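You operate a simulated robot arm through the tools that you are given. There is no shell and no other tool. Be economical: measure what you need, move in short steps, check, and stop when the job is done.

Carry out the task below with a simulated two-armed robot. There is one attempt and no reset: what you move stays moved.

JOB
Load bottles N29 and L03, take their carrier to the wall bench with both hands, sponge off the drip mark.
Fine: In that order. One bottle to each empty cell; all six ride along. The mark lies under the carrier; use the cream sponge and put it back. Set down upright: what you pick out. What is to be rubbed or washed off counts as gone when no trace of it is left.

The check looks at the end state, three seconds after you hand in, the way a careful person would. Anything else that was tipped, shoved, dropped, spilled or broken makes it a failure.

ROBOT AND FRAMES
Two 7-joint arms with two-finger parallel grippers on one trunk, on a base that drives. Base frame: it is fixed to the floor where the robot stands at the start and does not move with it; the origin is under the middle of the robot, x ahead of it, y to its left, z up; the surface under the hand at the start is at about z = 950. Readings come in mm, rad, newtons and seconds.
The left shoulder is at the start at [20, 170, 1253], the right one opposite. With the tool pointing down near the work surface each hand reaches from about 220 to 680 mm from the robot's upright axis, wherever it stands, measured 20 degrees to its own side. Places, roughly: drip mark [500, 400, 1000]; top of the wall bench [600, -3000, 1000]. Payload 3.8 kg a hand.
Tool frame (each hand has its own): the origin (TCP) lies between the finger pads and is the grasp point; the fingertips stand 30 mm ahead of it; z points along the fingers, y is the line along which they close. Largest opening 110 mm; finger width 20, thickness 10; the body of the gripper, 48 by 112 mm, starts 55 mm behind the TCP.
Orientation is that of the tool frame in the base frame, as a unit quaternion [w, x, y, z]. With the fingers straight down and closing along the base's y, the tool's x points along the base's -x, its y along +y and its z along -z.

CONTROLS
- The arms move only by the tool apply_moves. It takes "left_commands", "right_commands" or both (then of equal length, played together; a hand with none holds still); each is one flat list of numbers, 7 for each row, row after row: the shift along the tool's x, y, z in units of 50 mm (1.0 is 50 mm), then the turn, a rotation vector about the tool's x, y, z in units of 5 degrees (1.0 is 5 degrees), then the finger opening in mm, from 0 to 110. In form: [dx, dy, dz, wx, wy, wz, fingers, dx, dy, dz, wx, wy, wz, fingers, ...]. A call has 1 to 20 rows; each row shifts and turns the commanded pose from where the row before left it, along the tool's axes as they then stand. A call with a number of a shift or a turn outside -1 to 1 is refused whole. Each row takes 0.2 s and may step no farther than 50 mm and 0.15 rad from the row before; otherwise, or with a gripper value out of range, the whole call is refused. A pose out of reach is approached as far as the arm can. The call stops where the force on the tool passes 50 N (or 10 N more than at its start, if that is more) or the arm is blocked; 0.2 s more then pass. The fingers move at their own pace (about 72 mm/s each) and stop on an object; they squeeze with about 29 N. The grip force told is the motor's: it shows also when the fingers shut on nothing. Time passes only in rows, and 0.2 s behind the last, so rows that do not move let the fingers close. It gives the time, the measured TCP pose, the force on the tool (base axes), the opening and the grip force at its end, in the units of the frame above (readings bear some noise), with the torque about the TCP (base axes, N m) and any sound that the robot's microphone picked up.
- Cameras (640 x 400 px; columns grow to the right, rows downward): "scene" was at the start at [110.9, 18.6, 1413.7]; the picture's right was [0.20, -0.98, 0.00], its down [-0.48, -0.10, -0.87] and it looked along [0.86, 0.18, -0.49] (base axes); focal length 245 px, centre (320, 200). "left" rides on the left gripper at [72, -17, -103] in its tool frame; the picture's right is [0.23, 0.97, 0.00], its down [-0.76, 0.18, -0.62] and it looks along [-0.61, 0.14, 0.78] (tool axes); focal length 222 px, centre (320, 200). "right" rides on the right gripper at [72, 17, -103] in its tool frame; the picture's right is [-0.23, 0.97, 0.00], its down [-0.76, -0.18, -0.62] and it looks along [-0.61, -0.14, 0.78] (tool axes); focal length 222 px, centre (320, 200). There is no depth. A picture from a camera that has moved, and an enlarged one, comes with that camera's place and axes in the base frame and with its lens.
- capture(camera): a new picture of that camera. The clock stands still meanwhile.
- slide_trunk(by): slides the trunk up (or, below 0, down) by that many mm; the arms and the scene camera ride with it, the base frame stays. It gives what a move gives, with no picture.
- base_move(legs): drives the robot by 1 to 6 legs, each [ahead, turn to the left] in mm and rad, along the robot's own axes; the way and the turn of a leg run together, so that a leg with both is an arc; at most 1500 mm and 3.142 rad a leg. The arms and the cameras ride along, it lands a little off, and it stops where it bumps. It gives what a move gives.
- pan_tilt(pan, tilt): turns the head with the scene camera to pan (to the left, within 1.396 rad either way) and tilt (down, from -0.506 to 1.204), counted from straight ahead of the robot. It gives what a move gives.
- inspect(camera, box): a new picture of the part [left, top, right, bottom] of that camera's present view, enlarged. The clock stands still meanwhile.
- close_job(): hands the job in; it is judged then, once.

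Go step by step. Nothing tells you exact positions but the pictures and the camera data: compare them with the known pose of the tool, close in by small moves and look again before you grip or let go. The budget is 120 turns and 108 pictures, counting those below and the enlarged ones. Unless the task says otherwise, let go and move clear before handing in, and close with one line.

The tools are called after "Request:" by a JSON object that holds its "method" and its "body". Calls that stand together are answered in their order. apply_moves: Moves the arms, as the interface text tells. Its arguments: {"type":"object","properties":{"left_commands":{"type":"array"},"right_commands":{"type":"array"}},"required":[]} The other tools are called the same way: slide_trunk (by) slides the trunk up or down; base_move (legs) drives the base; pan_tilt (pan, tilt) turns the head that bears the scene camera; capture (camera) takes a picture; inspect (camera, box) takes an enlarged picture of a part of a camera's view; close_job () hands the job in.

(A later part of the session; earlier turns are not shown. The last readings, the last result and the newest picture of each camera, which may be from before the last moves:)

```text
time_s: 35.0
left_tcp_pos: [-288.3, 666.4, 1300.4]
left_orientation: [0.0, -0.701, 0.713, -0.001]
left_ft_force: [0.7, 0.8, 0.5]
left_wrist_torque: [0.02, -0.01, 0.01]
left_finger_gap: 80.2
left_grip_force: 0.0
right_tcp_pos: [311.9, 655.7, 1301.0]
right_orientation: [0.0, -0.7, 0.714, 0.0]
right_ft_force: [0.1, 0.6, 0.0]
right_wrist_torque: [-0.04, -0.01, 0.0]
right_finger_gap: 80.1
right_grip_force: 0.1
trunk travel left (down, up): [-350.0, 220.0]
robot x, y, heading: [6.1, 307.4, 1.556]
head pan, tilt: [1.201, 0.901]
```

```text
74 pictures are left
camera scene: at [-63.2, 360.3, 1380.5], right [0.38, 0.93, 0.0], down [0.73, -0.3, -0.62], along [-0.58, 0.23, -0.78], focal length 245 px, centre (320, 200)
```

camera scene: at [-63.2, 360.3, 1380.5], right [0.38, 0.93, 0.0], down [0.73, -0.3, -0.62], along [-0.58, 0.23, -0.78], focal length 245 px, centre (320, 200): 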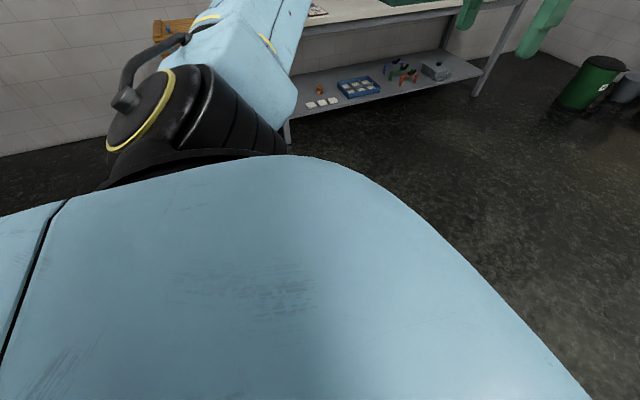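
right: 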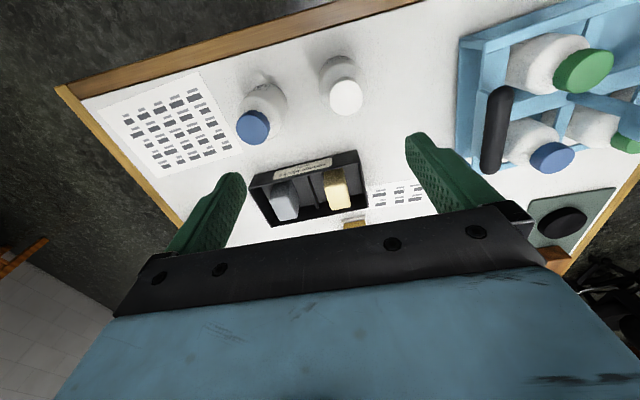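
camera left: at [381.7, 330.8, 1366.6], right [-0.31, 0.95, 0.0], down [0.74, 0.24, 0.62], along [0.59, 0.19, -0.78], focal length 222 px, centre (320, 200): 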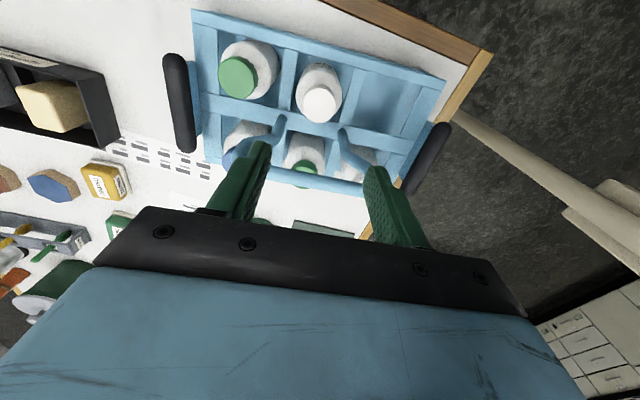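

There's a bench well behind, so the floor here is free. I'll turn back to face the carrier squarely and look.

Request:
{"method": "base_move", "body": {"legs": [[0, -1.464]]}}

Request:
{"method": "pan_tilt", "body": {"pan": 0.0, "tilt": 0.75}}

Request:
{"method": "capture", "body": {"camera": "scene"}}

```text
time_s: 39.0
left_tcp_pos: [329.0, 639.0, 1298.9]
left_orientation: [0.0, -0.044, 0.999, 0.0]
left_ft_force: [0.5, 0.3, -0.1]
left_wrist_torque: [-0.02, 0.0, -0.01]
left_finger_gap: 79.9
left_grip_force: 0.1
right_tcp_pos: [382.0, 41.2, 1301.3]
right_orientation: [0.0, -0.044, 0.999, 0.0]
right_ft_force: [-0.3, 0.0, -0.1]
right_wrist_torque: [-0.03, 0.04, -0.03]
right_finger_gap: 79.7
right_grip_force: 0.2
trunk travel left (down, up): [-350.0, 220.0]
robot x, y, heading: [8.7, 313.8, 0.083]
head pan, tilt: [1.201, 0.901]
```

```text
time_s: 40.4
left_tcp_pos: [328.2, 639.4, 1301.2]
left_orientation: [0.0, -0.045, 0.999, 0.0]
left_ft_force: [0.3, 0.4, -0.8]
left_wrist_torque: [0.0, -0.01, 0.0]
left_finger_gap: 80.0
left_grip_force: 0.1
right_tcp_pos: [381.6, 42.3, 1300.6]
right_orientation: [0.001, -0.044, 0.999, 0.0]
right_ft_force: [-0.5, 0.1, 0.4]
right_wrist_torque: [0.0, 0.01, 0.03]
right_finger_gap: 80.0
right_grip_force: 0.0
trunk travel left (down, up): [-350.0, 220.0]
robot x, y, heading: [3.7, 308.6, 0.091]
head pan, tilt: [0.0, 0.75]
```

```text
73 pictures are left
camera scene: at [109.8, 319.4, 1392.4], right [0.09, -1.0, 0.0], down [-0.68, -0.06, -0.73], along [0.73, 0.06, -0.68], focal length 245 px, centre (320, 200)
```

scene: 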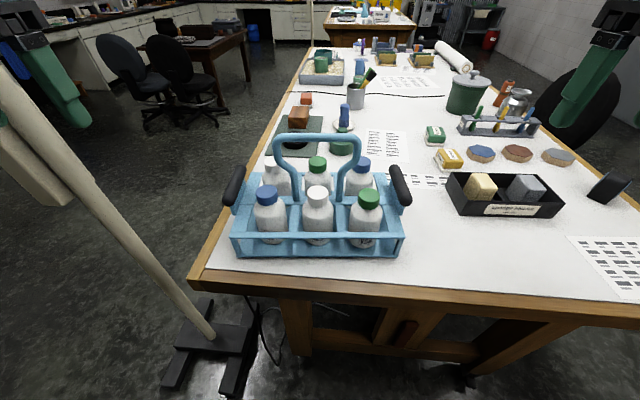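

The robot now faces the carrier squarely. From the earlier pictures the black end grips are at about (483, 527, 1070) and (520, 187, 1068). I'll bring both hands above them and check with the wrist cameras.

Request:
{"method": "apply_moves", "body": {"left_commands": [-0.575, -0.502, 0.52, 0, 0, 0, 80, -0.575, -0.502, 0.52, 0, 0, 0, 80, -0.575, -0.502, 0.52, 0, 0, 0, 80, -0.575, -0.502, 0.52, 0, 0, 0, 80, -0.575, -0.502, 0.52, 0, 0, 0, 80, 0, 0, 0, 0, 0, 0, 80], "right_commands": [-0.602, 0.528, 0.524, 0, 0, 0, 80, -0.602, 0.528, 0.524, 0, 0, 0, 80, -0.602, 0.528, 0.524, 0, 0, 0, 80, -0.602, 0.528, 0.524, 0, 0, 0, 80, -0.602, 0.528, 0.524, 0, 0, 0, 80, 0, 0, 0, 0, 0, 0, 80]}}

Request:
{"method": "capture", "body": {"camera": "left"}}

Request:
{"method": "capture", "body": {"camera": "right"}}

Request:
{"method": "inspect", "body": {"camera": "scene", "box": [200, 100, 440, 280]}}

```text
time_s: 41.8
left_tcp_pos: [480.6, 526.6, 1168.8]
left_orientation: [0.001, -0.044, 0.999, 0.0]
left_ft_force: [-0.3, 0.1, 0.5]
left_wrist_torque: [0.0, -0.04, 0.0]
left_finger_gap: 80.1
left_grip_force: 0.1
right_tcp_pos: [517.8, 186.4, 1169.6]
right_orientation: [0.001, -0.044, 0.999, 0.001]
right_ft_force: [0.7, 0.1, -0.2]
right_wrist_torque: [-0.02, 0.02, -0.02]
right_finger_gap: 80.1
right_grip_force: 0.0
trunk travel left (down, up): [-350.0, 220.0]
robot x, y, heading: [8.9, 308.3, 0.084]
head pan, tilt: [0.0, 0.75]
```

```text
72 pictures are left
camera left: at [410.9, 503.5, 1273.2], right [-0.31, 0.95, 0.0], down [0.74, 0.24, 0.62], along [0.59, 0.19, -0.78], focal length 222 px, centre (320, 200)
```

left: 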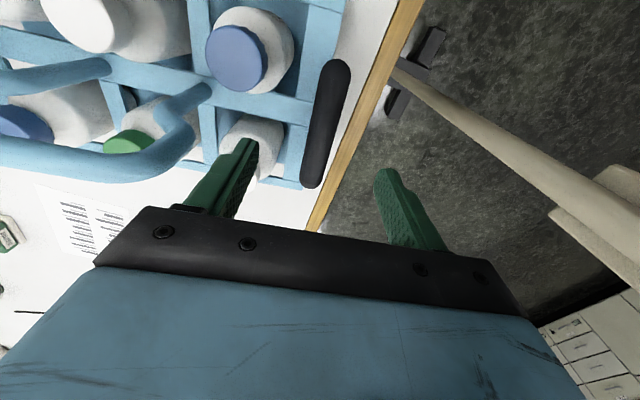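

```text
71 pictures are left
camera right: at [445.1, 196.3, 1272.4], right [0.14, 0.99, 0.0], down [0.77, -0.11, 0.62], along [0.62, -0.09, -0.78], focal length 222 px, centre (320, 200)
```

right: 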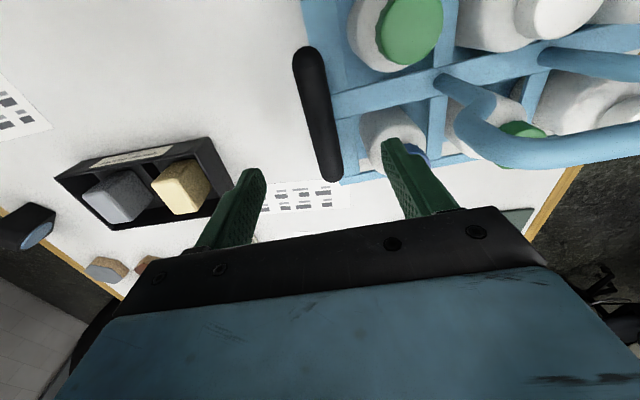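

```text
2.22 times, centred on (320, 190) of scene
camera zoom: at [108.4, 319.1, 1392.6], right [0.09, -1.0, 0.0], down [-0.68, -0.06, -0.73], along [0.73, 0.06, -0.68], focal length 544 px, centre (320, 222)
```

zoom: 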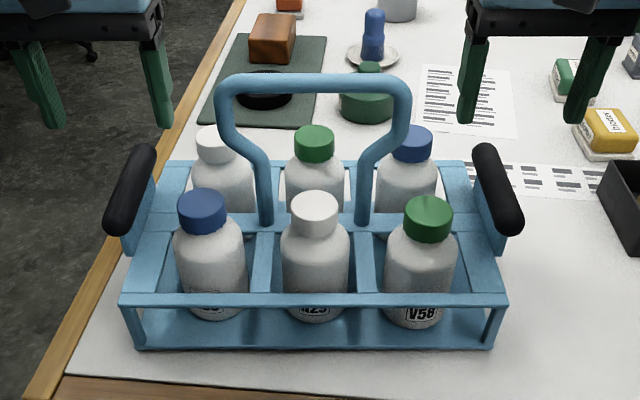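

The grips are located within a few mm. I'll correct, narrow the fingers to 50 mm and go down to just above the grips for a check.

Request:
{"method": "apply_moves", "body": {"left_commands": [-0.05, 0.04, 0.5, 0, 0, 0, 50, 0, 0, 0.46, 0, 0, 0, 50, 0, 0, 0, 0, 0, 0, 50], "right_commands": [0.09, 0.02, 0.5, 0, 0, 0, 50, 0, 0, 0.46, 0, 0, 0, 50, 0, 0, 0, 0, 0, 0, 50]}}

Request:
{"method": "capture", "body": {"camera": "left"}}

Request:
{"method": "capture", "body": {"camera": "right"}}

Request:
{"method": "inspect", "body": {"camera": "scene", "box": [200, 100, 440, 280]}}

```text
time_s: 42.6
left_tcp_pos: [483.8, 529.0, 1121.3]
left_orientation: [0.0, -0.044, 0.999, 0.0]
left_ft_force: [-0.8, -0.4, 0.6]
left_wrist_torque: [-0.01, -0.01, -0.01]
left_finger_gap: 50.2
left_grip_force: 0.2
right_tcp_pos: [514.3, 187.9, 1119.8]
right_orientation: [0.0, -0.044, 0.999, 0.001]
right_ft_force: [0.3, -1.0, -1.5]
right_wrist_torque: [0.02, 0.0, -0.01]
right_finger_gap: 50.0
right_grip_force: 0.0
trunk travel left (down, up): [-350.0, 220.0]
robot x, y, heading: [7.7, 311.7, 0.089]
head pan, tilt: [0.0, 0.75]
```

```text
69 pictures are left
camera left: at [414.6, 506.3, 1225.3], right [-0.31, 0.95, 0.0], down [0.74, 0.24, 0.62], along [0.59, 0.19, -0.78], focal length 222 px, centre (320, 200)
```

left: 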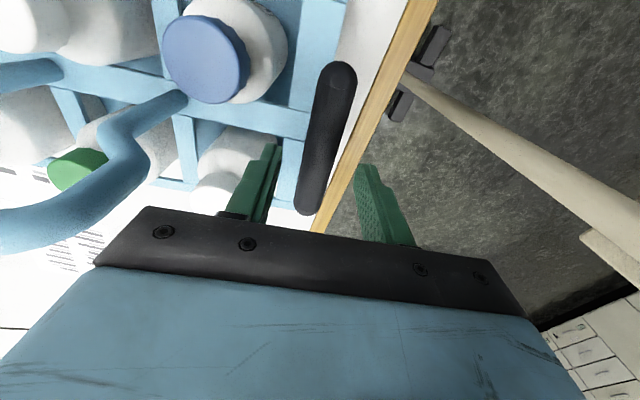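

```text
68 pictures are left
camera right: at [441.0, 197.0, 1224.0], right [0.14, 0.99, 0.0], down [0.77, -0.11, 0.62], along [0.62, -0.09, -0.78], focal length 222 px, centre (320, 200)
```

right: 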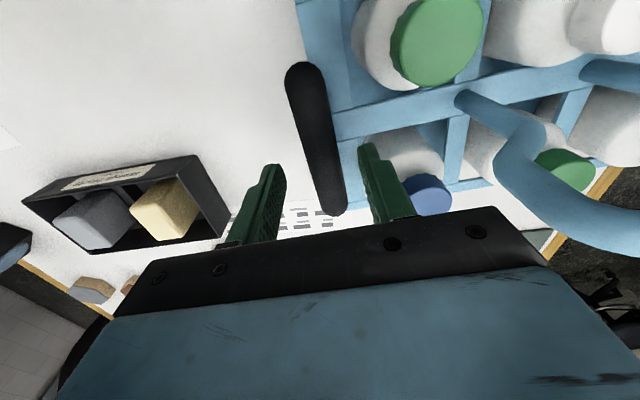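

```text
2.22 times, centred on (320, 190) of scene
camera zoom: at [109.5, 319.3, 1392.5], right [0.09, -1.0, 0.0], down [-0.68, -0.06, -0.73], along [0.73, 0.06, -0.68], focal length 544 px, centre (320, 222)
```

zoom: 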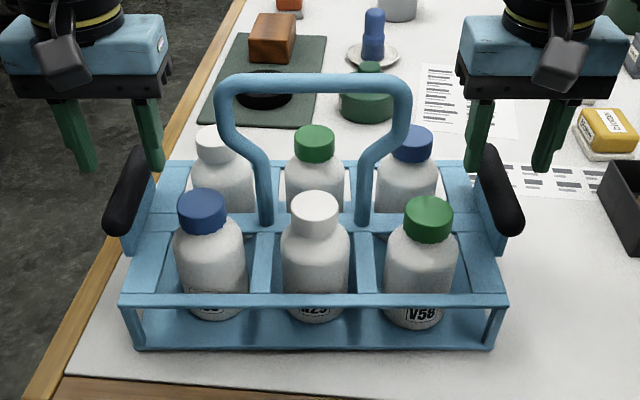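

The fingers straddle both grips, with the grip centres about 5 mm farther ahead. I'll correct, go down 52 mm and close both hands.

Request:
{"method": "apply_moves", "body": {"left_commands": [-0.1, 0.04, 0.5, 0, 0, 0, 50, 0, 0, 0.54, 0, 0, 0, 50, 0, 0, 0, 0, 0, 0, 50], "right_commands": [-0.1, 0.04, 0.5, 0, 0, 0, 50, 0, 0, 0.54, 0, 0, 0, 50, 0, 0, 0, 0, 0, 0, 50]}}

Request:
{"method": "inspect", "body": {"camera": "scene", "box": [200, 100, 440, 280]}}

```text
time_s: 43.4
left_tcp_pos: [490.4, 532.5, 1069.0]
left_orientation: [0.001, -0.045, 0.999, 0.0]
left_ft_force: [0.0, 0.0, -0.3]
left_wrist_torque: [0.01, 0.0, -0.01]
left_finger_gap: 50.2
left_grip_force: 0.1
right_tcp_pos: [519.4, 188.9, 1069.7]
right_orientation: [0.0, -0.044, 0.999, 0.0]
right_ft_force: [0.0, 0.5, -0.3]
right_wrist_torque: [0.01, 0.04, -0.01]
right_finger_gap: 49.9
right_grip_force: 0.0
trunk travel left (down, up): [-350.0, 220.0]
robot x, y, heading: [5.9, 308.6, 0.088]
head pan, tilt: [0.0, 0.75]
```

```text
2.22 times, centred on (320, 190) of scene
camera zoom: at [109.7, 319.4, 1392.5], right [0.09, -1.0, 0.0], down [-0.68, -0.06, -0.73], along [0.73, 0.06, -0.68], focal length 544 px, centre (320, 222)
```

zoom: 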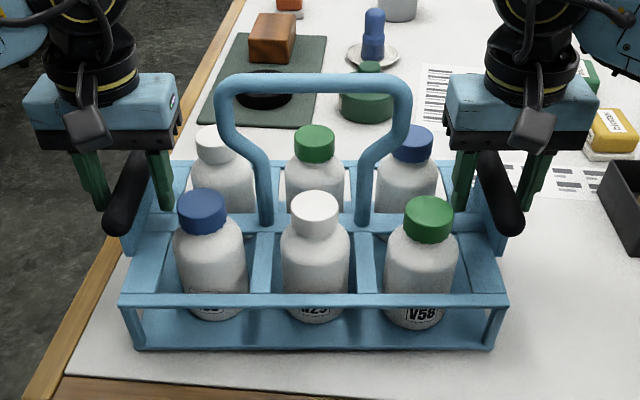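

Both hands straddle the grips at the right height. Closing.

Request:
{"method": "apply_moves", "body": {"left_commands": [0, 0, 0, 0, 0, 0, 10, 0, 0, 0, 0, 0, 0, 10, 0, 0, 0, 0, 0, 0, 10, 0, 0, 0, 0, 0, 0, 10], "right_commands": [0, 0, 0, 0, 0, 0, 10, 0, 0, 0, 0, 0, 0, 10, 0, 0, 0, 0, 0, 0, 10, 0, 0, 0, 0, 0, 0, 10]}}

Request:
{"method": "inspect", "body": {"camera": "scene", "box": [200, 100, 440, 280]}}

```text
time_s: 44.4
left_tcp_pos: [490.3, 531.1, 1069.3]
left_orientation: [0.0, -0.044, 0.999, 0.0]
left_ft_force: [0.0, 1.8, 0.2]
left_wrist_torque: [0.03, -0.06, -0.07]
left_finger_gap: 25.4
left_grip_force: 29.6
right_tcp_pos: [519.8, 189.1, 1068.6]
right_orientation: [0.0, -0.044, 0.999, 0.0]
right_ft_force: [-0.1, -5.3, 0.1]
right_wrist_torque: [-0.03, -0.03, 0.04]
right_finger_gap: 25.5
right_grip_force: 28.9
trunk travel left (down, up): [-350.0, 220.0]
robot x, y, heading: [3.3, 307.1, 0.091]
head pan, tilt: [0.0, 0.75]
```

```text
2.22 times, centred on (320, 190) of scene
camera zoom: at [109.9, 319.0, 1392.4], right [0.09, -1.0, 0.0], down [-0.68, -0.06, -0.73], along [0.73, 0.06, -0.68], focal length 544 px, centre (320, 222)
```

zoom: 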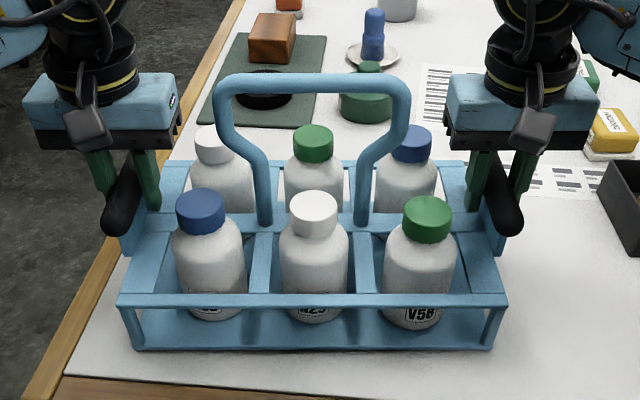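

Both hands hold the grips (25 mm). I'll lift slowly by 30 mm and check the level.

Request:
{"method": "apply_moves", "body": {"left_commands": [0, 0, -0.1, 0, 0, 0, 10, 0, 0, -0.2, 0, 0, 0, 10, 0, 0, -0.3, 0, 0, 0, 10, 0, 0, 0, 0, 0, 0, 10, 0, 0, 0, 0, 0, 0, 10], "right_commands": [0, 0, -0.1, 0, 0, 0, 10, 0, 0, -0.2, 0, 0, 0, 10, 0, 0, -0.3, 0, 0, 0, 10, 0, 0, 0, 0, 0, 0, 10, 0, 0, 0, 0, 0, 0, 10]}}

Request:
{"method": "inspect", "body": {"camera": "scene", "box": [180, 80, 460, 290]}}

```text
time_s: 45.6
left_tcp_pos: [489.2, 533.2, 1099.8]
left_orientation: [0.0, -0.044, 0.999, 0.0]
left_ft_force: [-0.3, 3.1, -6.4]
left_wrist_torque: [0.02, 0.02, -0.01]
left_finger_gap: 25.4
left_grip_force: 28.7
right_tcp_pos: [520.4, 189.2, 1099.3]
right_orientation: [-0.001, -0.044, 0.999, 0.0]
right_ft_force: [0.8, -3.9, -5.8]
right_wrist_torque: [-0.04, 0.01, 0.07]
right_finger_gap: 25.5
right_grip_force: 28.5
trunk travel left (down, up): [-350.0, 220.0]
robot x, y, heading: [6.9, 310.5, 0.087]
head pan, tilt: [0.0, 0.75]
```

```text
1.90 times, centred on (320, 185) of scene
camera zoom: at [110.7, 319.4, 1392.3], right [0.09, -1.0, 0.0], down [-0.68, -0.06, -0.73], along [0.73, 0.06, -0.68], focal length 466 px, centre (320, 229)
```

zoom: 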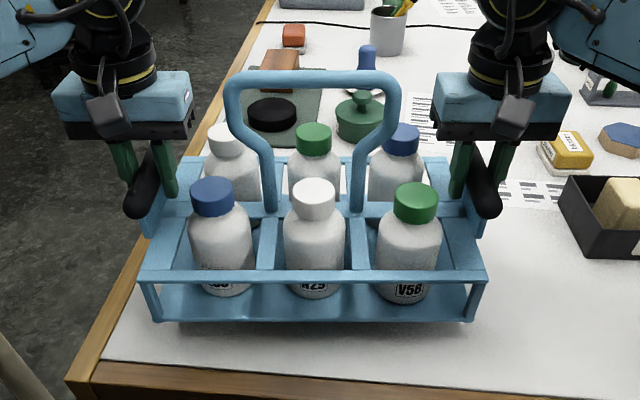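

Level and light (about 6 N a hand). I'll raise it 100 mm more, then back straight out and check the hold.

Request:
{"method": "apply_moves", "body": {"left_commands": [0, 0, -0.4, 0, 0, 0, 10, 0, 0, -0.5, 0, 0, 0, 10, 0, 0, -0.6, 0, 0, 0, 10, 0, 0, -0.5, 0, 0, 0, 10, 0, 0, 0, 0, 0, 0, 10], "right_commands": [0, 0, -0.4, 0, 0, 0, 10, 0, 0, -0.5, 0, 0, 0, 10, 0, 0, -0.6, 0, 0, 0, 10, 0, 0, -0.5, 0, 0, 0, 10, 0, 0, 0, 0, 0, 0, 10]}}

Request:
{"method": "base_move", "body": {"legs": [[-250, 0]]}}

Request:
{"method": "capture", "body": {"camera": "scene"}}

```text
time_s: 46.8
left_tcp_pos: [490.2, 532.7, 1200.6]
left_orientation: [-0.001, -0.045, 0.999, 0.0]
left_ft_force: [0.2, 6.9, -6.7]
left_wrist_torque: [0.0, 0.16, 0.04]
left_finger_gap: 25.3
left_grip_force: 29.1
right_tcp_pos: [521.2, 189.2, 1199.8]
right_orientation: [0.0, -0.043, 0.999, 0.0]
right_ft_force: [0.2, -6.8, -6.3]
right_wrist_torque: [0.11, -0.1, 0.09]
right_finger_gap: 25.4
right_grip_force: 28.8
trunk travel left (down, up): [-350.0, 220.0]
robot x, y, heading: [6.4, 308.3, 0.085]
head pan, tilt: [0.0, 0.75]
```

```text
time_s: 48.6
left_tcp_pos: [242.0, 511.0, 1201.2]
left_orientation: [0.001, -0.046, 0.999, 0.0]
left_ft_force: [-1.0, 9.0, -5.5]
left_wrist_torque: [0.0, 0.01, 0.01]
left_finger_gap: 25.2
left_grip_force: 28.6
right_tcp_pos: [273.1, 169.3, 1200.4]
right_orientation: [0.0, -0.044, 0.999, -0.001]
right_ft_force: [0.7, -10.1, -6.3]
right_wrist_torque: [-0.03, 0.01, 0.08]
right_finger_gap: 25.6
right_grip_force: 29.0
trunk travel left (down, up): [-350.0, 220.0]
robot x, y, heading: [-240.6, 286.2, 0.09]
head pan, tilt: [0.0, 0.75]
```

```text
63 pictures are left
camera scene: at [-137.5, 297.5, 1392.4], right [0.09, -1.0, 0.0], down [-0.68, -0.06, -0.73], along [0.73, 0.07, -0.68], focal length 245 px, centre (320, 200)
```

scene: 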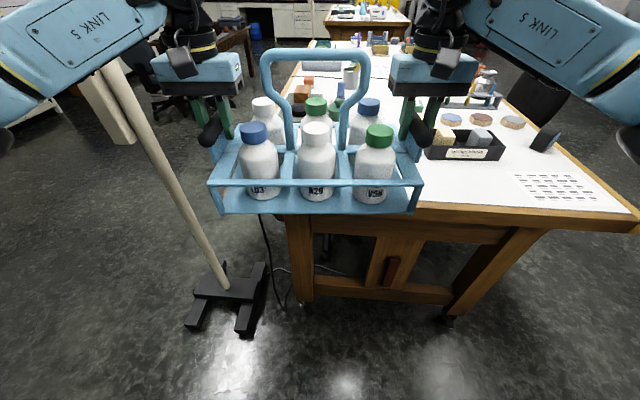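

The hold is steady. I'll relieve the small sideways squeeze, back out farther, turn right and look at the wall bench.

Request:
{"method": "apply_moves", "body": {"left_commands": [0, 0.02, 0, 0, 0, 0, 10], "right_commands": [0, -0.02, 0, 0, 0, 0, 10]}}

Request:
{"method": "base_move", "body": {"legs": [[-280, 0], [0, -1.2]]}}

Request:
{"method": "pan_tilt", "body": {"pan": 0.0, "tilt": 0.25}}

Request:
{"method": "capture", "body": {"camera": "scene"}}

```text
time_s: 49.0
left_tcp_pos: [241.9, 511.2, 1200.5]
left_orientation: [-0.001, -0.045, 0.999, -0.001]
left_ft_force: [0.4, -8.5, -5.7]
left_wrist_torque: [0.16, 0.02, 0.17]
left_finger_gap: 25.3
left_grip_force: 28.9
right_tcp_pos: [273.2, 168.2, 1198.9]
right_orientation: [-0.001, -0.046, 0.999, 0.0]
right_ft_force: [-0.7, 8.5, -6.9]
right_wrist_torque: [-0.21, -0.06, -0.25]
right_finger_gap: 25.3
right_grip_force: 29.4
trunk travel left (down, up): [-350.0, 220.0]
robot x, y, heading: [-241.3, 291.7, 0.094]
head pan, tilt: [0.0, 0.75]
```

```text
time_s: 54.0
left_tcp_pos: [-138.7, -110.2, 1201.2]
left_orientation: [-0.001, 0.529, 0.848, -0.001]
left_ft_force: [-22.5, -10.3, -6.7]
left_wrist_torque: [-0.01, 0.01, -0.02]
left_finger_gap: 25.3
left_grip_force: 29.4
right_tcp_pos: [-449.3, -261.2, 1198.9]
right_orientation: [0.001, 0.529, 0.848, 0.001]
right_ft_force: [21.5, 10.6, -6.7]
right_wrist_torque: [0.05, 0.01, -0.05]
right_finger_gap: 25.2
right_grip_force: 28.9
trunk travel left (down, up): [-350.0, 220.0]
robot x, y, heading: [-520.3, 260.3, -1.12]
head pan, tilt: [0.0, 0.75]
```

```text
time_s: 54.9
left_tcp_pos: [-140.8, -109.8, 1201.5]
left_orientation: [-0.001, 0.529, 0.848, -0.001]
left_ft_force: [-2.5, -0.5, -6.9]
left_wrist_torque: [0.03, 0.01, 0.03]
left_finger_gap: 25.4
left_grip_force: 28.8
right_tcp_pos: [-449.7, -261.4, 1198.4]
right_orientation: [0.001, 0.529, 0.849, 0.001]
right_ft_force: [1.5, 0.7, -5.8]
right_wrist_torque: [0.03, 0.03, 0.02]
right_finger_gap: 25.5
right_grip_force: 28.8
trunk travel left (down, up): [-350.0, 220.0]
robot x, y, heading: [-522.4, 265.3, -1.117]
head pan, tilt: [0.0, 0.25]
```

```text
62 pictures are left
camera scene: at [-470.0, 159.1, 1437.3], right [-0.9, -0.44, 0.0], down [-0.11, 0.22, -0.97], along [0.43, -0.87, -0.25], focal length 245 px, centre (320, 200)
```

scene: 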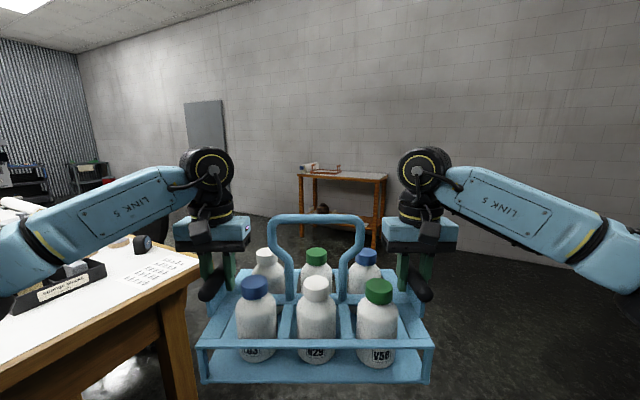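

The wall bench is straight ahead with a few things at its left end. I'll zoom on it.

Request:
{"method": "inspect", "body": {"camera": "scene", "box": [280, 150, 400, 250]}}

```text
4.00 times, centred on (340, 200) of scene
camera zoom: at [-470.0, 159.1, 1437.3], right [-0.9, -0.44, 0.0], down [-0.11, 0.22, -0.97], along [0.43, -0.87, -0.25], focal length 978 px, centre (240, 200)
```

zoom: 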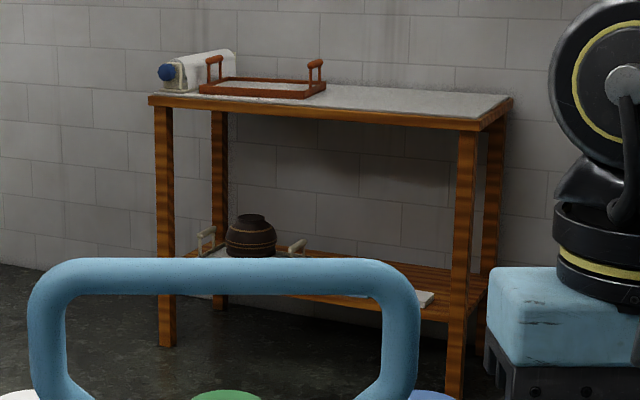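

The right half of the bench top is free. I'll drive around the table corner to a stop short of the bench, facing it near x = 350.

Request:
{"method": "base_move", "body": {"legs": [[0, -0.23], [1000, 0], [0, 0.504], [950, 0], [0, -0.725]]}}

Request:
{"method": "capture", "body": {"camera": "scene"}}

```text
time_s: 68.9
left_tcp_pos: [517.9, -1936.1, 1200.4]
left_orientation: [0.0, 0.708, 0.706, -0.001]
left_ft_force: [-5.6, 0.0, -5.9]
left_wrist_torque: [0.07, 0.05, 0.0]
left_finger_gap: 25.4
left_grip_force: 29.4
right_tcp_pos: [174.9, -1933.5, 1200.0]
right_orientation: [0.0, 0.708, 0.706, 0.0]
right_ft_force: [5.7, -0.3, -6.6]
right_wrist_torque: [-0.02, 0.05, 0.02]
right_finger_gap: 25.4
right_grip_force: 29.1
trunk travel left (down, up): [-350.0, 220.0]
robot x, y, heading: [344.0, -1433.1, -1.576]
head pan, tilt: [0.0, 0.25]
```

```text
60 pictures are left
camera scene: at [341.7, -1547.6, 1437.4], right [-1.0, 0.0, 0.0], down [0.0, 0.25, -0.97], along [0.0, -0.97, -0.25], focal length 245 px, centre (320, 200)
```

scene: 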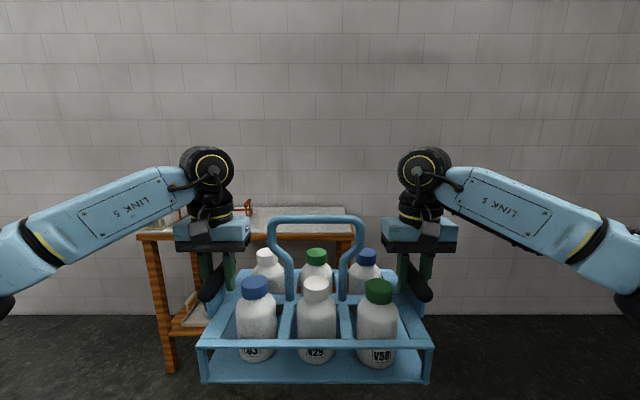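

I'll zoom in to measure the bench's free stretch and its edge.

Request:
{"method": "inspect", "body": {"camera": "scene", "box": [130, 180, 370, 340]}}

Request:
{"method": "capture", "body": {"camera": "right"}}

Request:
{"method": "capture", "body": {"camera": "left"}}

```text
2.50 times, centred on (250, 260) of scene
camera zoom: at [341.7, -1547.6, 1437.4], right [-1.0, 0.0, 0.0], down [0.0, 0.25, -0.97], along [0.0, -0.97, -0.25], focal length 611 px, centre (495, 50)
```

zoom: 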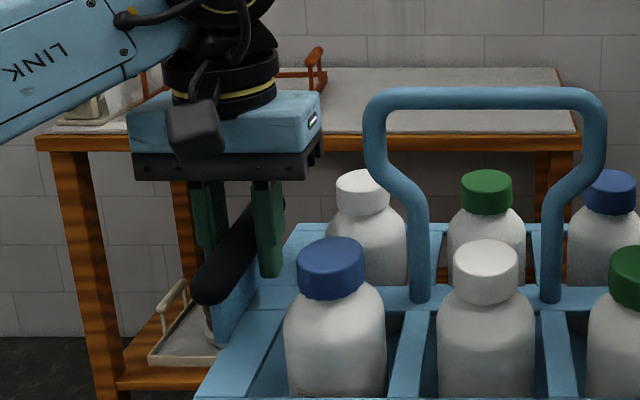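

```text
58 pictures are left
camera right: at [192.5, -1862.9, 1302.3], right [0.97, -0.23, 0.0], down [-0.18, -0.76, 0.62], along [-0.14, -0.61, -0.78], focal length 222 px, centre (320, 200)
```

right: 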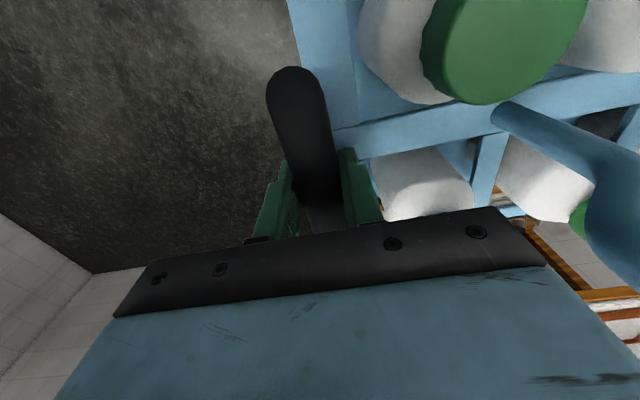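

```text
57 pictures are left
camera left: at [503.6, -1863.1, 1304.2], right [0.97, 0.23, 0.0], down [0.18, -0.76, 0.62], along [0.14, -0.61, -0.78], focal length 222 px, centre (320, 200)
```

left: 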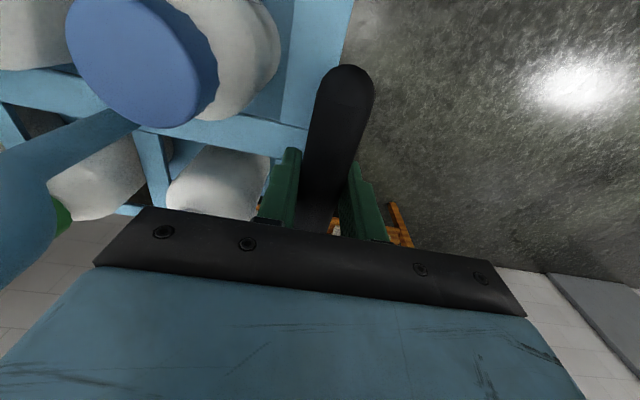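

The bench edge is at about y = -2730, and the free stretch runs from about x = 170 to 800. I'll shift about 135 mm to the left while moving closer, then measure again.

Request:
{"method": "base_move", "body": {"legs": [[0, 0.267], [535, 0], [0, -0.262]]}}

Request:
{"method": "capture", "body": {"camera": "scene"}}

Request:
{"method": "capture", "body": {"camera": "left"}}

```text
time_s: 73.8
left_tcp_pos: [662.8, -2452.0, 1200.9]
left_orientation: [-0.001, 0.706, 0.708, -0.001]
left_ft_force: [-1.1, -0.2, -6.6]
left_wrist_torque: [0.13, 0.07, 0.06]
left_finger_gap: 25.5
left_grip_force: 29.2
right_tcp_pos: [318.5, -2451.2, 1197.9]
right_orientation: [0.0, 0.705, 0.709, 0.001]
right_ft_force: [0.8, 1.2, -6.6]
right_wrist_torque: [-0.09, 0.06, 0.03]
right_finger_gap: 25.6
right_grip_force: 29.4
trunk travel left (down, up): [-350.0, 220.0]
robot x, y, heading: [480.9, -1949.7, -1.569]
head pan, tilt: [0.0, 0.25]
```

```text
56 pictures are left
camera scene: at [483.0, -2064.0, 1437.4], right [-1.0, 0.0, 0.0], down [0.0, 0.25, -0.97], along [0.0, -0.97, -0.25], focal length 245 px, centre (320, 200)
```

scene: 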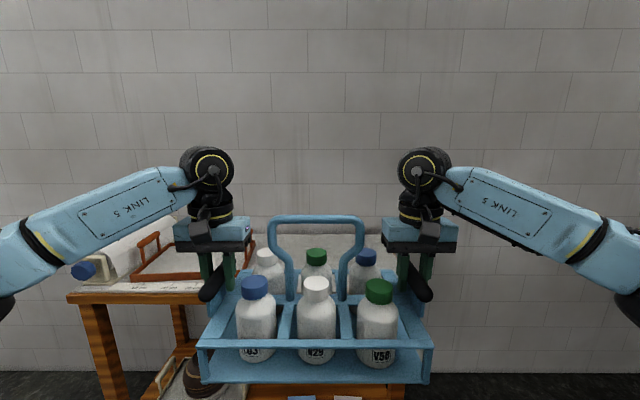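

```text
55 pictures are left
camera left: at [646.5, -2378.6, 1304.1], right [0.97, 0.23, 0.0], down [0.18, -0.76, 0.62], along [0.14, -0.61, -0.78], focal length 222 px, centre (320, 200)
```

left: 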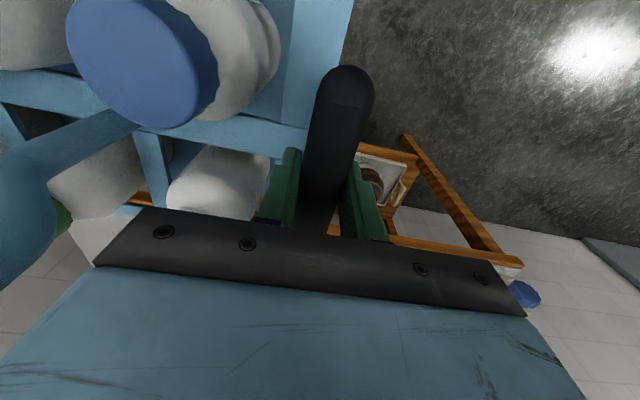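

The bench top comes out lower, at about z = 920, with its front edge near y = -2770. The carrier's centre line at x ≈ 490 is over free surface. I'll drive up to it.

Request:
{"method": "base_move", "body": {"legs": [[440, 0]]}}

Request:
{"method": "pan_tilt", "body": {"pan": 0.0, "tilt": 0.7}}

Request:
{"method": "capture", "body": {"camera": "scene"}}

Request:
{"method": "capture", "body": {"camera": "right"}}

Request:
{"method": "capture", "body": {"camera": "left"}}

```text
time_s: 76.5
left_tcp_pos: [662.7, -2889.5, 1200.8]
left_orientation: [0.0, 0.707, 0.707, -0.001]
left_ft_force: [-0.9, -0.5, -7.1]
left_wrist_torque: [0.01, -0.01, 0.05]
left_finger_gap: 25.3
left_grip_force: 29.2
right_tcp_pos: [317.8, -2890.5, 1200.2]
right_orientation: [-0.001, 0.706, 0.708, 0.0]
right_ft_force: [0.3, 0.5, -6.0]
right_wrist_torque: [0.03, -0.02, -0.01]
right_finger_gap: 25.4
right_grip_force: 29.1
trunk travel left (down, up): [-350.0, 220.0]
robot x, y, heading: [482.8, -2388.8, -1.572]
head pan, tilt: [0.0, 0.25]
```

```text
time_s: 77.4
left_tcp_pos: [661.9, -2890.0, 1199.8]
left_orientation: [-0.001, 0.707, 0.707, -0.001]
left_ft_force: [-1.3, -0.6, -6.2]
left_wrist_torque: [-0.01, -0.04, -0.04]
left_finger_gap: 25.0
left_grip_force: 28.9
right_tcp_pos: [318.3, -2888.8, 1199.0]
right_orientation: [0.0, 0.707, 0.707, 0.0]
right_ft_force: [0.7, -0.3, -4.8]
right_wrist_torque: [0.05, -0.03, -0.04]
right_finger_gap: 25.3
right_grip_force: 28.5
trunk travel left (down, up): [-350.0, 220.0]
robot x, y, heading: [485.6, -2387.9, -1.572]
head pan, tilt: [0.0, 0.7]
```

```text
54 pictures are left
camera scene: at [483.9, -2493.8, 1396.6], right [-1.0, 0.0, 0.0], down [0.0, 0.64, -0.76], along [0.0, -0.76, -0.64], focal length 245 px, centre (320, 200)
```

scene: 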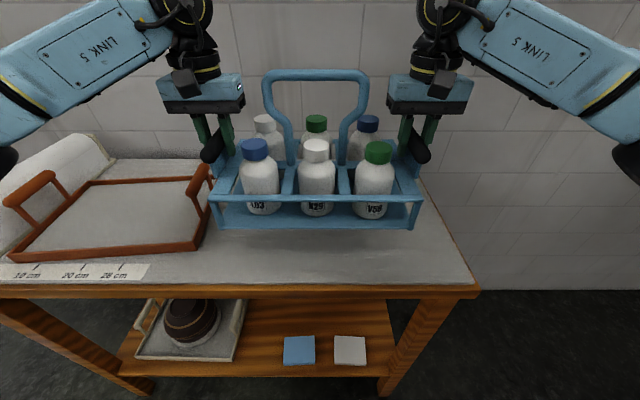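

```text
53 pictures are left
camera right: at [335.1, -2817.8, 1302.2], right [0.97, -0.23, 0.0], down [-0.18, -0.76, 0.62], along [-0.14, -0.61, -0.78], focal length 222 px, centre (320, 200)
```

right: 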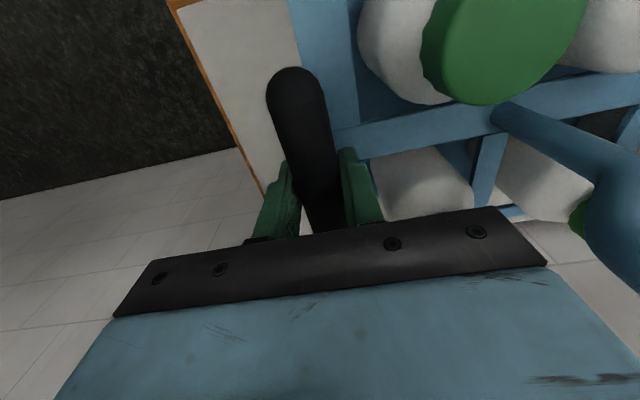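

```text
52 pictures are left
camera left: at [646.1, -2817.6, 1303.9], right [0.97, 0.23, 0.0], down [0.18, -0.76, 0.62], along [0.14, -0.61, -0.78], focal length 222 px, centre (320, 200)
```

left: 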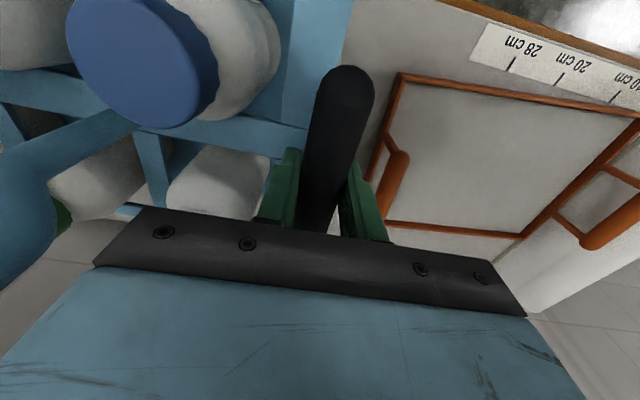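

The spot is clear: the tray's edge is beyond x ≈ 770 and the bench top spans y = -2776 to -3160. I'll reach 60 mm forward, then lower partway.

Request:
{"method": "apply_moves", "body": {"left_commands": [-0.4, 0, 0, 0, 0, 0, 10, -0.4, 0, 0, 0, 0, 0, 10, -0.4, 0, 0, 0, 0, 0, 10, 0, 0, 0.5, 0, 0, 0, 10, 0, 0, 0.6, 0, 0, 0, 10, 0, 0, 0.6, 0, 0, 0, 10, 0, 0, 0.6, 0, 0, 0, 10, 0, 0, 0.3, 0, 0, 0, 10, 0, 0, 0, 0, 0, 0, 10], "right_commands": [-0.4, 0, 0, 0, 0, 0, 10, -0.4, 0, 0, 0, 0, 0, 10, -0.4, 0, 0, 0, 0, 0, 10, 0, 0, 0.5, 0, 0, 0, 10, 0, 0, 0.6, 0, 0, 0, 10, 0, 0, 0.6, 0, 0, 0, 10, 0, 0, 0.6, 0, 0, 0, 10, 0, 0, 0.3, 0, 0, 0, 10, 0, 0, 0, 0, 0, 0, 10]}}

Request:
{"method": "inspect", "body": {"camera": "scene", "box": [170, 80, 450, 290]}}

```text
time_s: 79.4
left_tcp_pos: [662.7, -2950.2, 1070.0]
left_orientation: [-0.001, 0.707, 0.707, -0.002]
left_ft_force: [1.6, -2.1, -4.3]
left_wrist_torque: [0.43, -0.02, -0.03]
left_finger_gap: 25.7
left_grip_force: 28.9
right_tcp_pos: [318.4, -2948.5, 1070.8]
right_orientation: [0.001, 0.707, 0.708, 0.0]
right_ft_force: [-1.1, -2.4, 5.3]
right_wrist_torque: [0.51, 0.03, 0.0]
right_finger_gap: 25.3
right_grip_force: 29.2
trunk travel left (down, up): [-350.0, 220.0]
robot x, y, heading: [483.9, -2384.2, -1.57]
head pan, tilt: [0.0, 0.7]
```

```text
1.90 times, centred on (310, 185) of scene
camera zoom: at [484.2, -2493.5, 1396.8], right [-1.0, 0.0, 0.0], down [0.0, 0.64, -0.76], along [0.0, -0.76, -0.64], focal length 466 px, centre (339, 229)
```

zoom: 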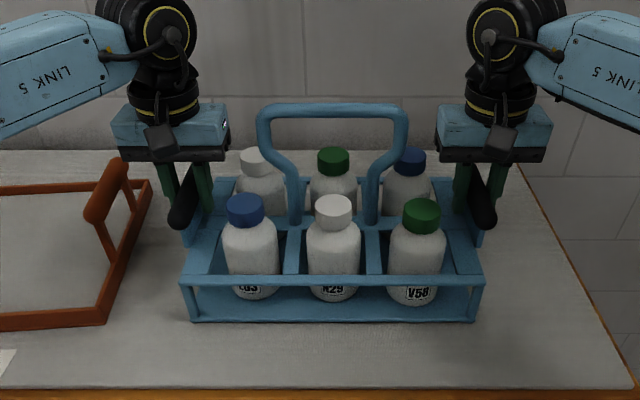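

The forces show the carrier starting to touch down at 1070. I'll ease down 1 mm at a time.

Request:
{"method": "apply_moves", "body": {"left_commands": [0, 0, 0.02, 0, 0, 0, 10, 0, 0, 0.02, 0, 0, 0, 10, 0, 0, 0, 0, 0, 0, 10], "right_commands": [0, 0, 0.0, 0, 0, 0, 10, 0, 0, 0.02, 0, 0, 0, 10, 0, 0, 0, 0, 0, 0, 10]}}

```text
time_s: 80.2
left_tcp_pos: [661.6, -2950.6, 1069.5]
left_orientation: [0.0, 0.706, 0.708, -0.003]
left_ft_force: [4.9, -2.0, 12.5]
left_wrist_torque: [0.51, -0.02, -0.1]
left_finger_gap: 25.8
left_grip_force: 29.3
right_tcp_pos: [318.1, -2948.4, 1069.8]
right_orientation: [0.003, 0.707, 0.707, -0.001]
right_ft_force: [-2.4, -9.3, 12.3]
right_wrist_torque: [0.3, -0.02, 0.0]
right_finger_gap: 25.4
right_grip_force: 29.2
trunk travel left (down, up): [-350.0, 220.0]
robot x, y, heading: [485.2, -2388.4, -1.569]
head pan, tilt: [0.0, 0.7]
```

It's firmly seated on both sides. I'll ease off 1 mm, open both hands and rise straight up.

Request:
{"method": "apply_moves", "body": {"left_commands": [0, 0, -0.02, 0, 0, 0, 10, 0, 0, 0, 0, 0, 0, 30, 0, 0, 0, 0, 0, 0, 50, 0, 0, 0, 0, 0, 0, 50, 0, 0, -0.4, 0, 0, 0, 50, 0, 0, -0.8, 0, 0, 0, 50, 0, 0, -1, 0, 0, 0, 50, 0, 0, -1, 0, 0, 0, 50, 0, 0, 0, 0, 0, 0, 50], "right_commands": [0, 0, -0.02, 0, 0, 0, 10, 0, 0, 0, 0, 0, 0, 30, 0, 0, 0, 0, 0, 0, 50, 0, 0, 0, 0, 0, 0, 50, 0, 0, -0.4, 0, 0, 0, 50, 0, 0, -0.8, 0, 0, 0, 50, 0, 0, -1, 0, 0, 0, 50, 0, 0, -1, 0, 0, 0, 50, 0, 0, 0, 0, 0, 0, 50]}}

Request:
{"method": "capture", "body": {"camera": "scene"}}

```text
time_s: 82.2
left_tcp_pos: [663.1, -2949.6, 1230.7]
left_orientation: [0.0, 0.707, 0.708, 0.0]
left_ft_force: [1.0, 0.0, 0.0]
left_wrist_torque: [0.01, 0.0, 0.01]
left_finger_gap: 49.9
left_grip_force: 0.1
right_tcp_pos: [316.8, -2949.2, 1229.0]
right_orientation: [0.001, 0.707, 0.707, 0.001]
right_ft_force: [-0.3, -0.2, 0.2]
right_wrist_torque: [0.03, 0.01, -0.01]
right_finger_gap: 50.0
right_grip_force: 0.0
trunk travel left (down, up): [-350.0, 220.0]
robot x, y, heading: [485.4, -2386.8, -1.569]
head pan, tilt: [0.0, 0.7]
```

```text
50 pictures are left
camera scene: at [483.9, -2493.7, 1396.5], right [-1.0, 0.0, 0.0], down [0.0, 0.64, -0.76], along [0.0, -0.76, -0.64], focal length 245 px, centre (320, 200)
```

scene: 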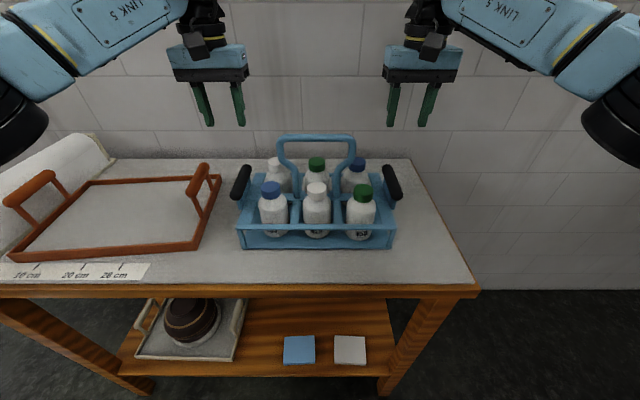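

The carrier stands on the bench with all six upright. I'll tuck the arms and drive back to the first table, stopping short to check.

Request:
{"method": "apply_moves", "body": {"left_commands": [0.5, 0, -0.5, 0, 0, 0, 60, 0.8, 0.2, -0.2, 0, 0, 0, 60, 0.9, 0.3, 0, 0, 0, 0, 60, 0.9, 0.3, 0, 0, 0, 0, 60], "right_commands": [0.5, 0, -0.5, 0, 0, 0, 60, 0.8, -0.2, -0.2, 0, 0, 0, 60, 0.9, -0.3, 0, 0, 0, 0, 60, 0.9, -0.3, 0, 0, 0, 0, 60]}}

Request:
{"method": "base_move", "body": {"legs": [[-440, 0], [0, -2.485], [800, 0], [777, 0], [0, -0.657], [800, 0]]}}

```text
time_s: 83.2
left_tcp_pos: [702.5, -2790.7, 1264.5]
left_orientation: [0.001, 0.708, 0.707, -0.002]
left_ft_force: [0.4, -0.2, 0.2]
left_wrist_torque: [-0.04, 0.01, -0.03]
left_finger_gap: 60.0
left_grip_force: 0.0
right_tcp_pos: [277.5, -2790.1, 1265.9]
right_orientation: [0.001, 0.707, 0.708, -0.001]
right_ft_force: [0.4, 0.0, 0.0]
right_wrist_torque: [-0.02, 0.01, 0.01]
right_finger_gap: 59.8
right_grip_force: 0.0
trunk travel left (down, up): [-350.0, 220.0]
robot x, y, heading: [485.1, -2388.7, -1.573]
head pan, tilt: [0.0, 0.7]
```

```text
time_s: 105.1
left_tcp_pos: [-669.8, 528.3, 1263.8]
left_orientation: [0.001, -0.702, 0.712, -0.001]
left_ft_force: [-0.4, -0.2, 0.3]
left_wrist_torque: [-0.03, 0.01, 0.03]
left_finger_gap: 60.2
left_grip_force: 0.1
right_tcp_pos: [-246.0, 523.4, 1263.8]
right_orientation: [0.0, -0.703, 0.712, 0.001]
right_ft_force: [0.4, 0.0, -0.1]
right_wrist_torque: [-0.04, 0.0, 0.04]
right_finger_gap: 60.2
right_grip_force: 0.1
trunk travel left (down, up): [-350.0, 220.0]
robot x, y, heading: [-455.3, 119.2, 1.559]
head pan, tilt: [0.0, 0.7]
```

I'm back at the table's front. I'll turn to face it, drive up and look at the mark.

Request:
{"method": "base_move", "body": {"legs": [[0, -1.529], [475, 0]]}}

Request:
{"method": "capture", "body": {"camera": "scene"}}

```text
time_s: 111.7
left_tcp_pos: [421.3, 359.8, 1264.5]
left_orientation: [-0.001, -0.012, 1.0, -0.001]
left_ft_force: [0.3, 0.4, -0.8]
left_wrist_torque: [-0.05, 0.0, 0.0]
left_finger_gap: 60.3
left_grip_force: 0.1
right_tcp_pos: [432.6, -64.1, 1264.3]
right_orientation: [0.0, -0.013, 1.0, -0.001]
right_ft_force: [0.2, -0.4, 1.3]
right_wrist_torque: [-0.01, 0.02, 0.0]
right_finger_gap: 60.1
right_grip_force: 0.1
trunk travel left (down, up): [-350.0, 220.0]
robot x, y, heading: [18.2, 132.1, 0.02]
head pan, tilt: [0.0, 0.7]
```

```text
49 pictures are left
camera scene: at [127.8, 133.2, 1396.6], right [0.03, -1.0, 0.0], down [-0.64, -0.02, -0.76], along [0.76, 0.02, -0.64], focal length 245 px, centre (320, 200)
```

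scene: 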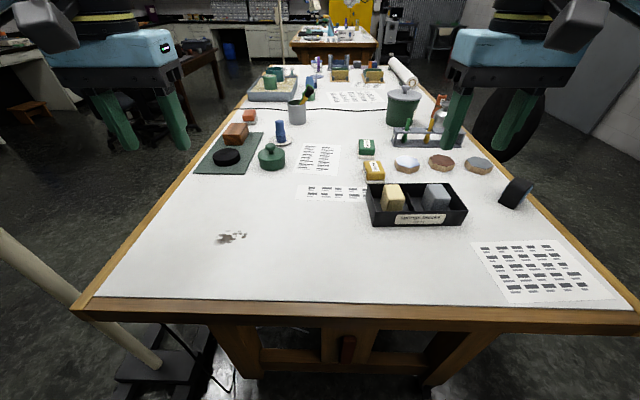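

The mark is in view at about (513, 356). I'll zoom on it and on the sponge box.

Request:
{"method": "inspect", "body": {"camera": "scene", "box": [350, 150, 500, 240]}}

Request:
{"method": "inspect", "body": {"camera": "scene", "box": [180, 205, 280, 265]}}

Request:
{"method": "inspect", "body": {"camera": "right", "box": [160, 60, 480, 260]}}

```text
4.27 times, centred on (425, 195) of scene
camera zoom: at [127.8, 133.2, 1396.6], right [0.03, -1.0, 0.0], down [-0.64, -0.02, -0.76], along [0.76, 0.02, -0.64], focal length 1043 px, centre (-128, 221)
```

zoom: 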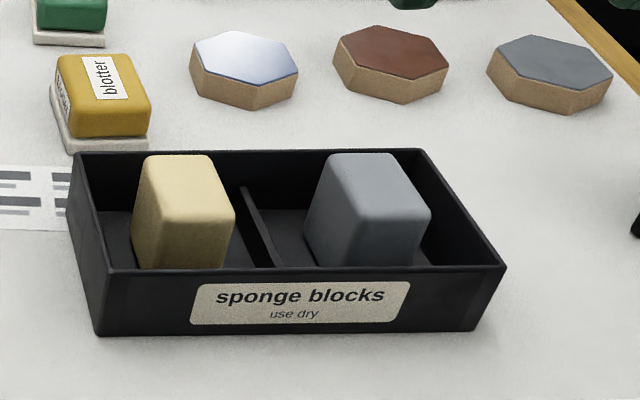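

```text
6.40 times, centred on (230, 235) of scene
camera zoom: at [127.8, 133.2, 1396.6], right [0.03, -1.0, 0.0], down [-0.64, -0.02, -0.76], along [0.76, 0.02, -0.64], focal length 1565 px, centre (896, -24)
```

zoom: 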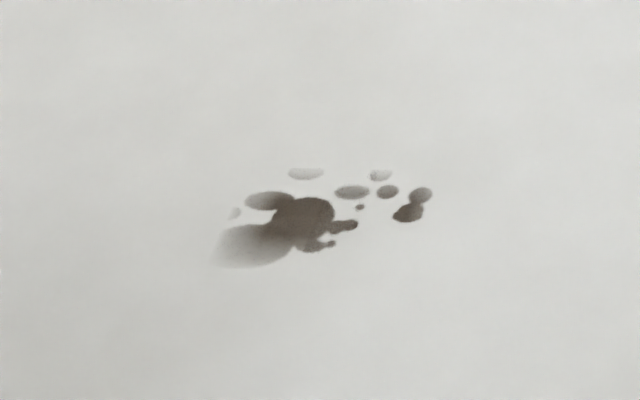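

```text
2.00 times, centred on (320, 160) of right
camera zoom: at [359.4, -51.1, 1367.5], right [0.2, 0.98, 0.0], down [0.77, -0.16, 0.62], along [0.61, -0.12, -0.78], focal length 444 px, centre (320, 280)
```

zoom: 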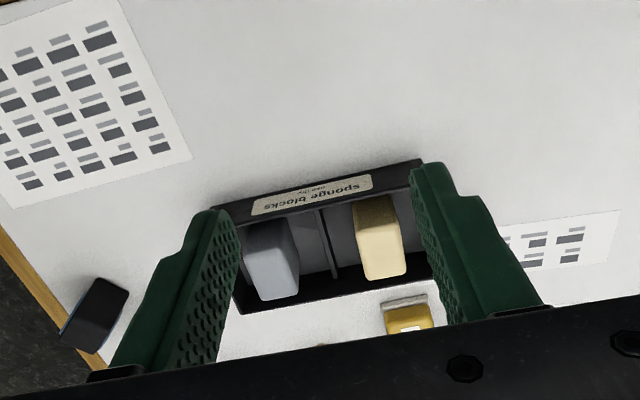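

The cream sponge stands in its compartment with its top at about (601, -37, 1029), sticking up above the rim. I'll clear the left arm to the side and bring the right hand above the sponge.

Request:
{"method": "apply_moves", "body": {"left_commands": [0.67, 0.66, -0.144, 0, 0, 0, 60, 0.67, 0.66, -0.144, 0, 0, 0, 60, 0.67, 0.66, -0.144, 0, 0, 0, 60, 0.67, 0.66, -0.144, 0, 0, 0, 60, 0.67, 0.66, -0.144, 0, 0, 0, 60, 0, 0, 0, 0, 0, 0, 60], "right_commands": [-0.67, 0.09, 0.576, 0, 0, 0, 80, -0.67, 0.09, 0.576, 0, 0, 0, 80, -0.67, 0.09, 0.576, 0, 0, 0, 80, -0.67, 0.09, 0.576, 0, 0, 0, 80, -0.67, 0.09, 0.576, 0, 0, 0, 80, 0, 0, 0, 0, 0, 0, 80]}}

Request:
{"method": "inspect", "body": {"camera": "right", "box": [160, 40, 480, 240]}}

Request:
{"method": "inspect", "body": {"camera": "scene", "box": [340, 130, 500, 240]}}

```text
time_s: 113.1
left_tcp_pos: [262.2, 508.2, 1296.5]
left_orientation: [0.0, -0.012, 1.0, -0.002]
left_ft_force: [0.1, -0.4, -0.6]
left_wrist_torque: [0.02, 0.02, 0.02]
left_finger_gap: 59.8
left_grip_force: 0.0
left hand out of reach, approached as far as the arm can: row 5
right_tcp_pos: [599.8, -39.6, 1119.3]
right_orientation: [0.001, -0.013, 1.0, -0.001]
right_ft_force: [-0.7, -0.9, -0.5]
right_wrist_torque: [0.0, -0.02, 0.01]
right_finger_gap: 80.2
right_grip_force: 0.2
trunk travel left (down, up): [-350.0, 220.0]
robot x, y, heading: [19.6, 127.6, 0.023]
head pan, tilt: [0.0, 0.7]
```

```text
2.00 times, centred on (320, 140) of right
camera zoom: at [527.0, -25.9, 1222.9], right [0.2, 0.98, 0.0], down [0.77, -0.16, 0.62], along [0.61, -0.13, -0.78], focal length 444 px, centre (320, 320)
```

zoom: 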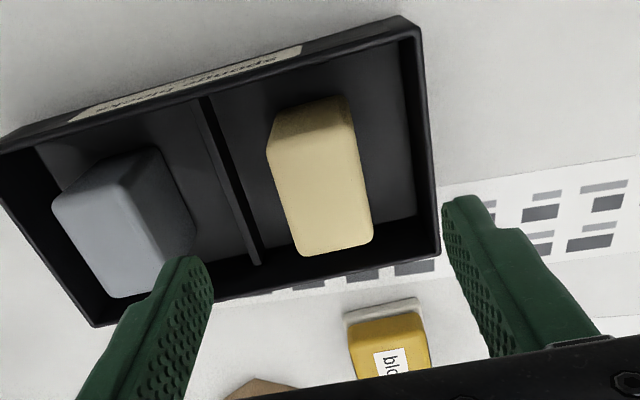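

```text
3.64 times, centred on (420, 185) of scene
camera zoom: at [127.1, 132.7, 1396.7], right [0.03, -1.0, 0.0], down [-0.64, -0.02, -0.77], along [0.76, 0.02, -0.64], focal length 889 px, centre (-44, 254)
```

zoom: 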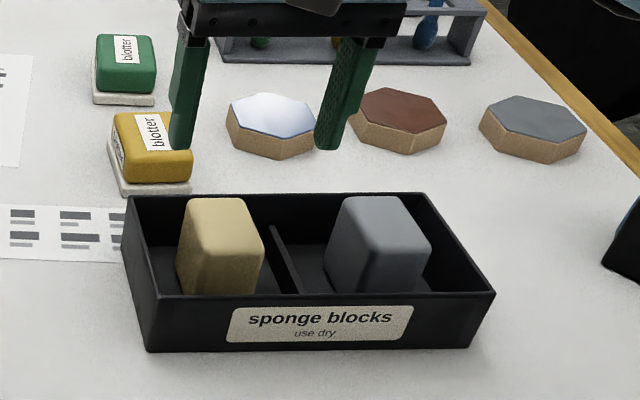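

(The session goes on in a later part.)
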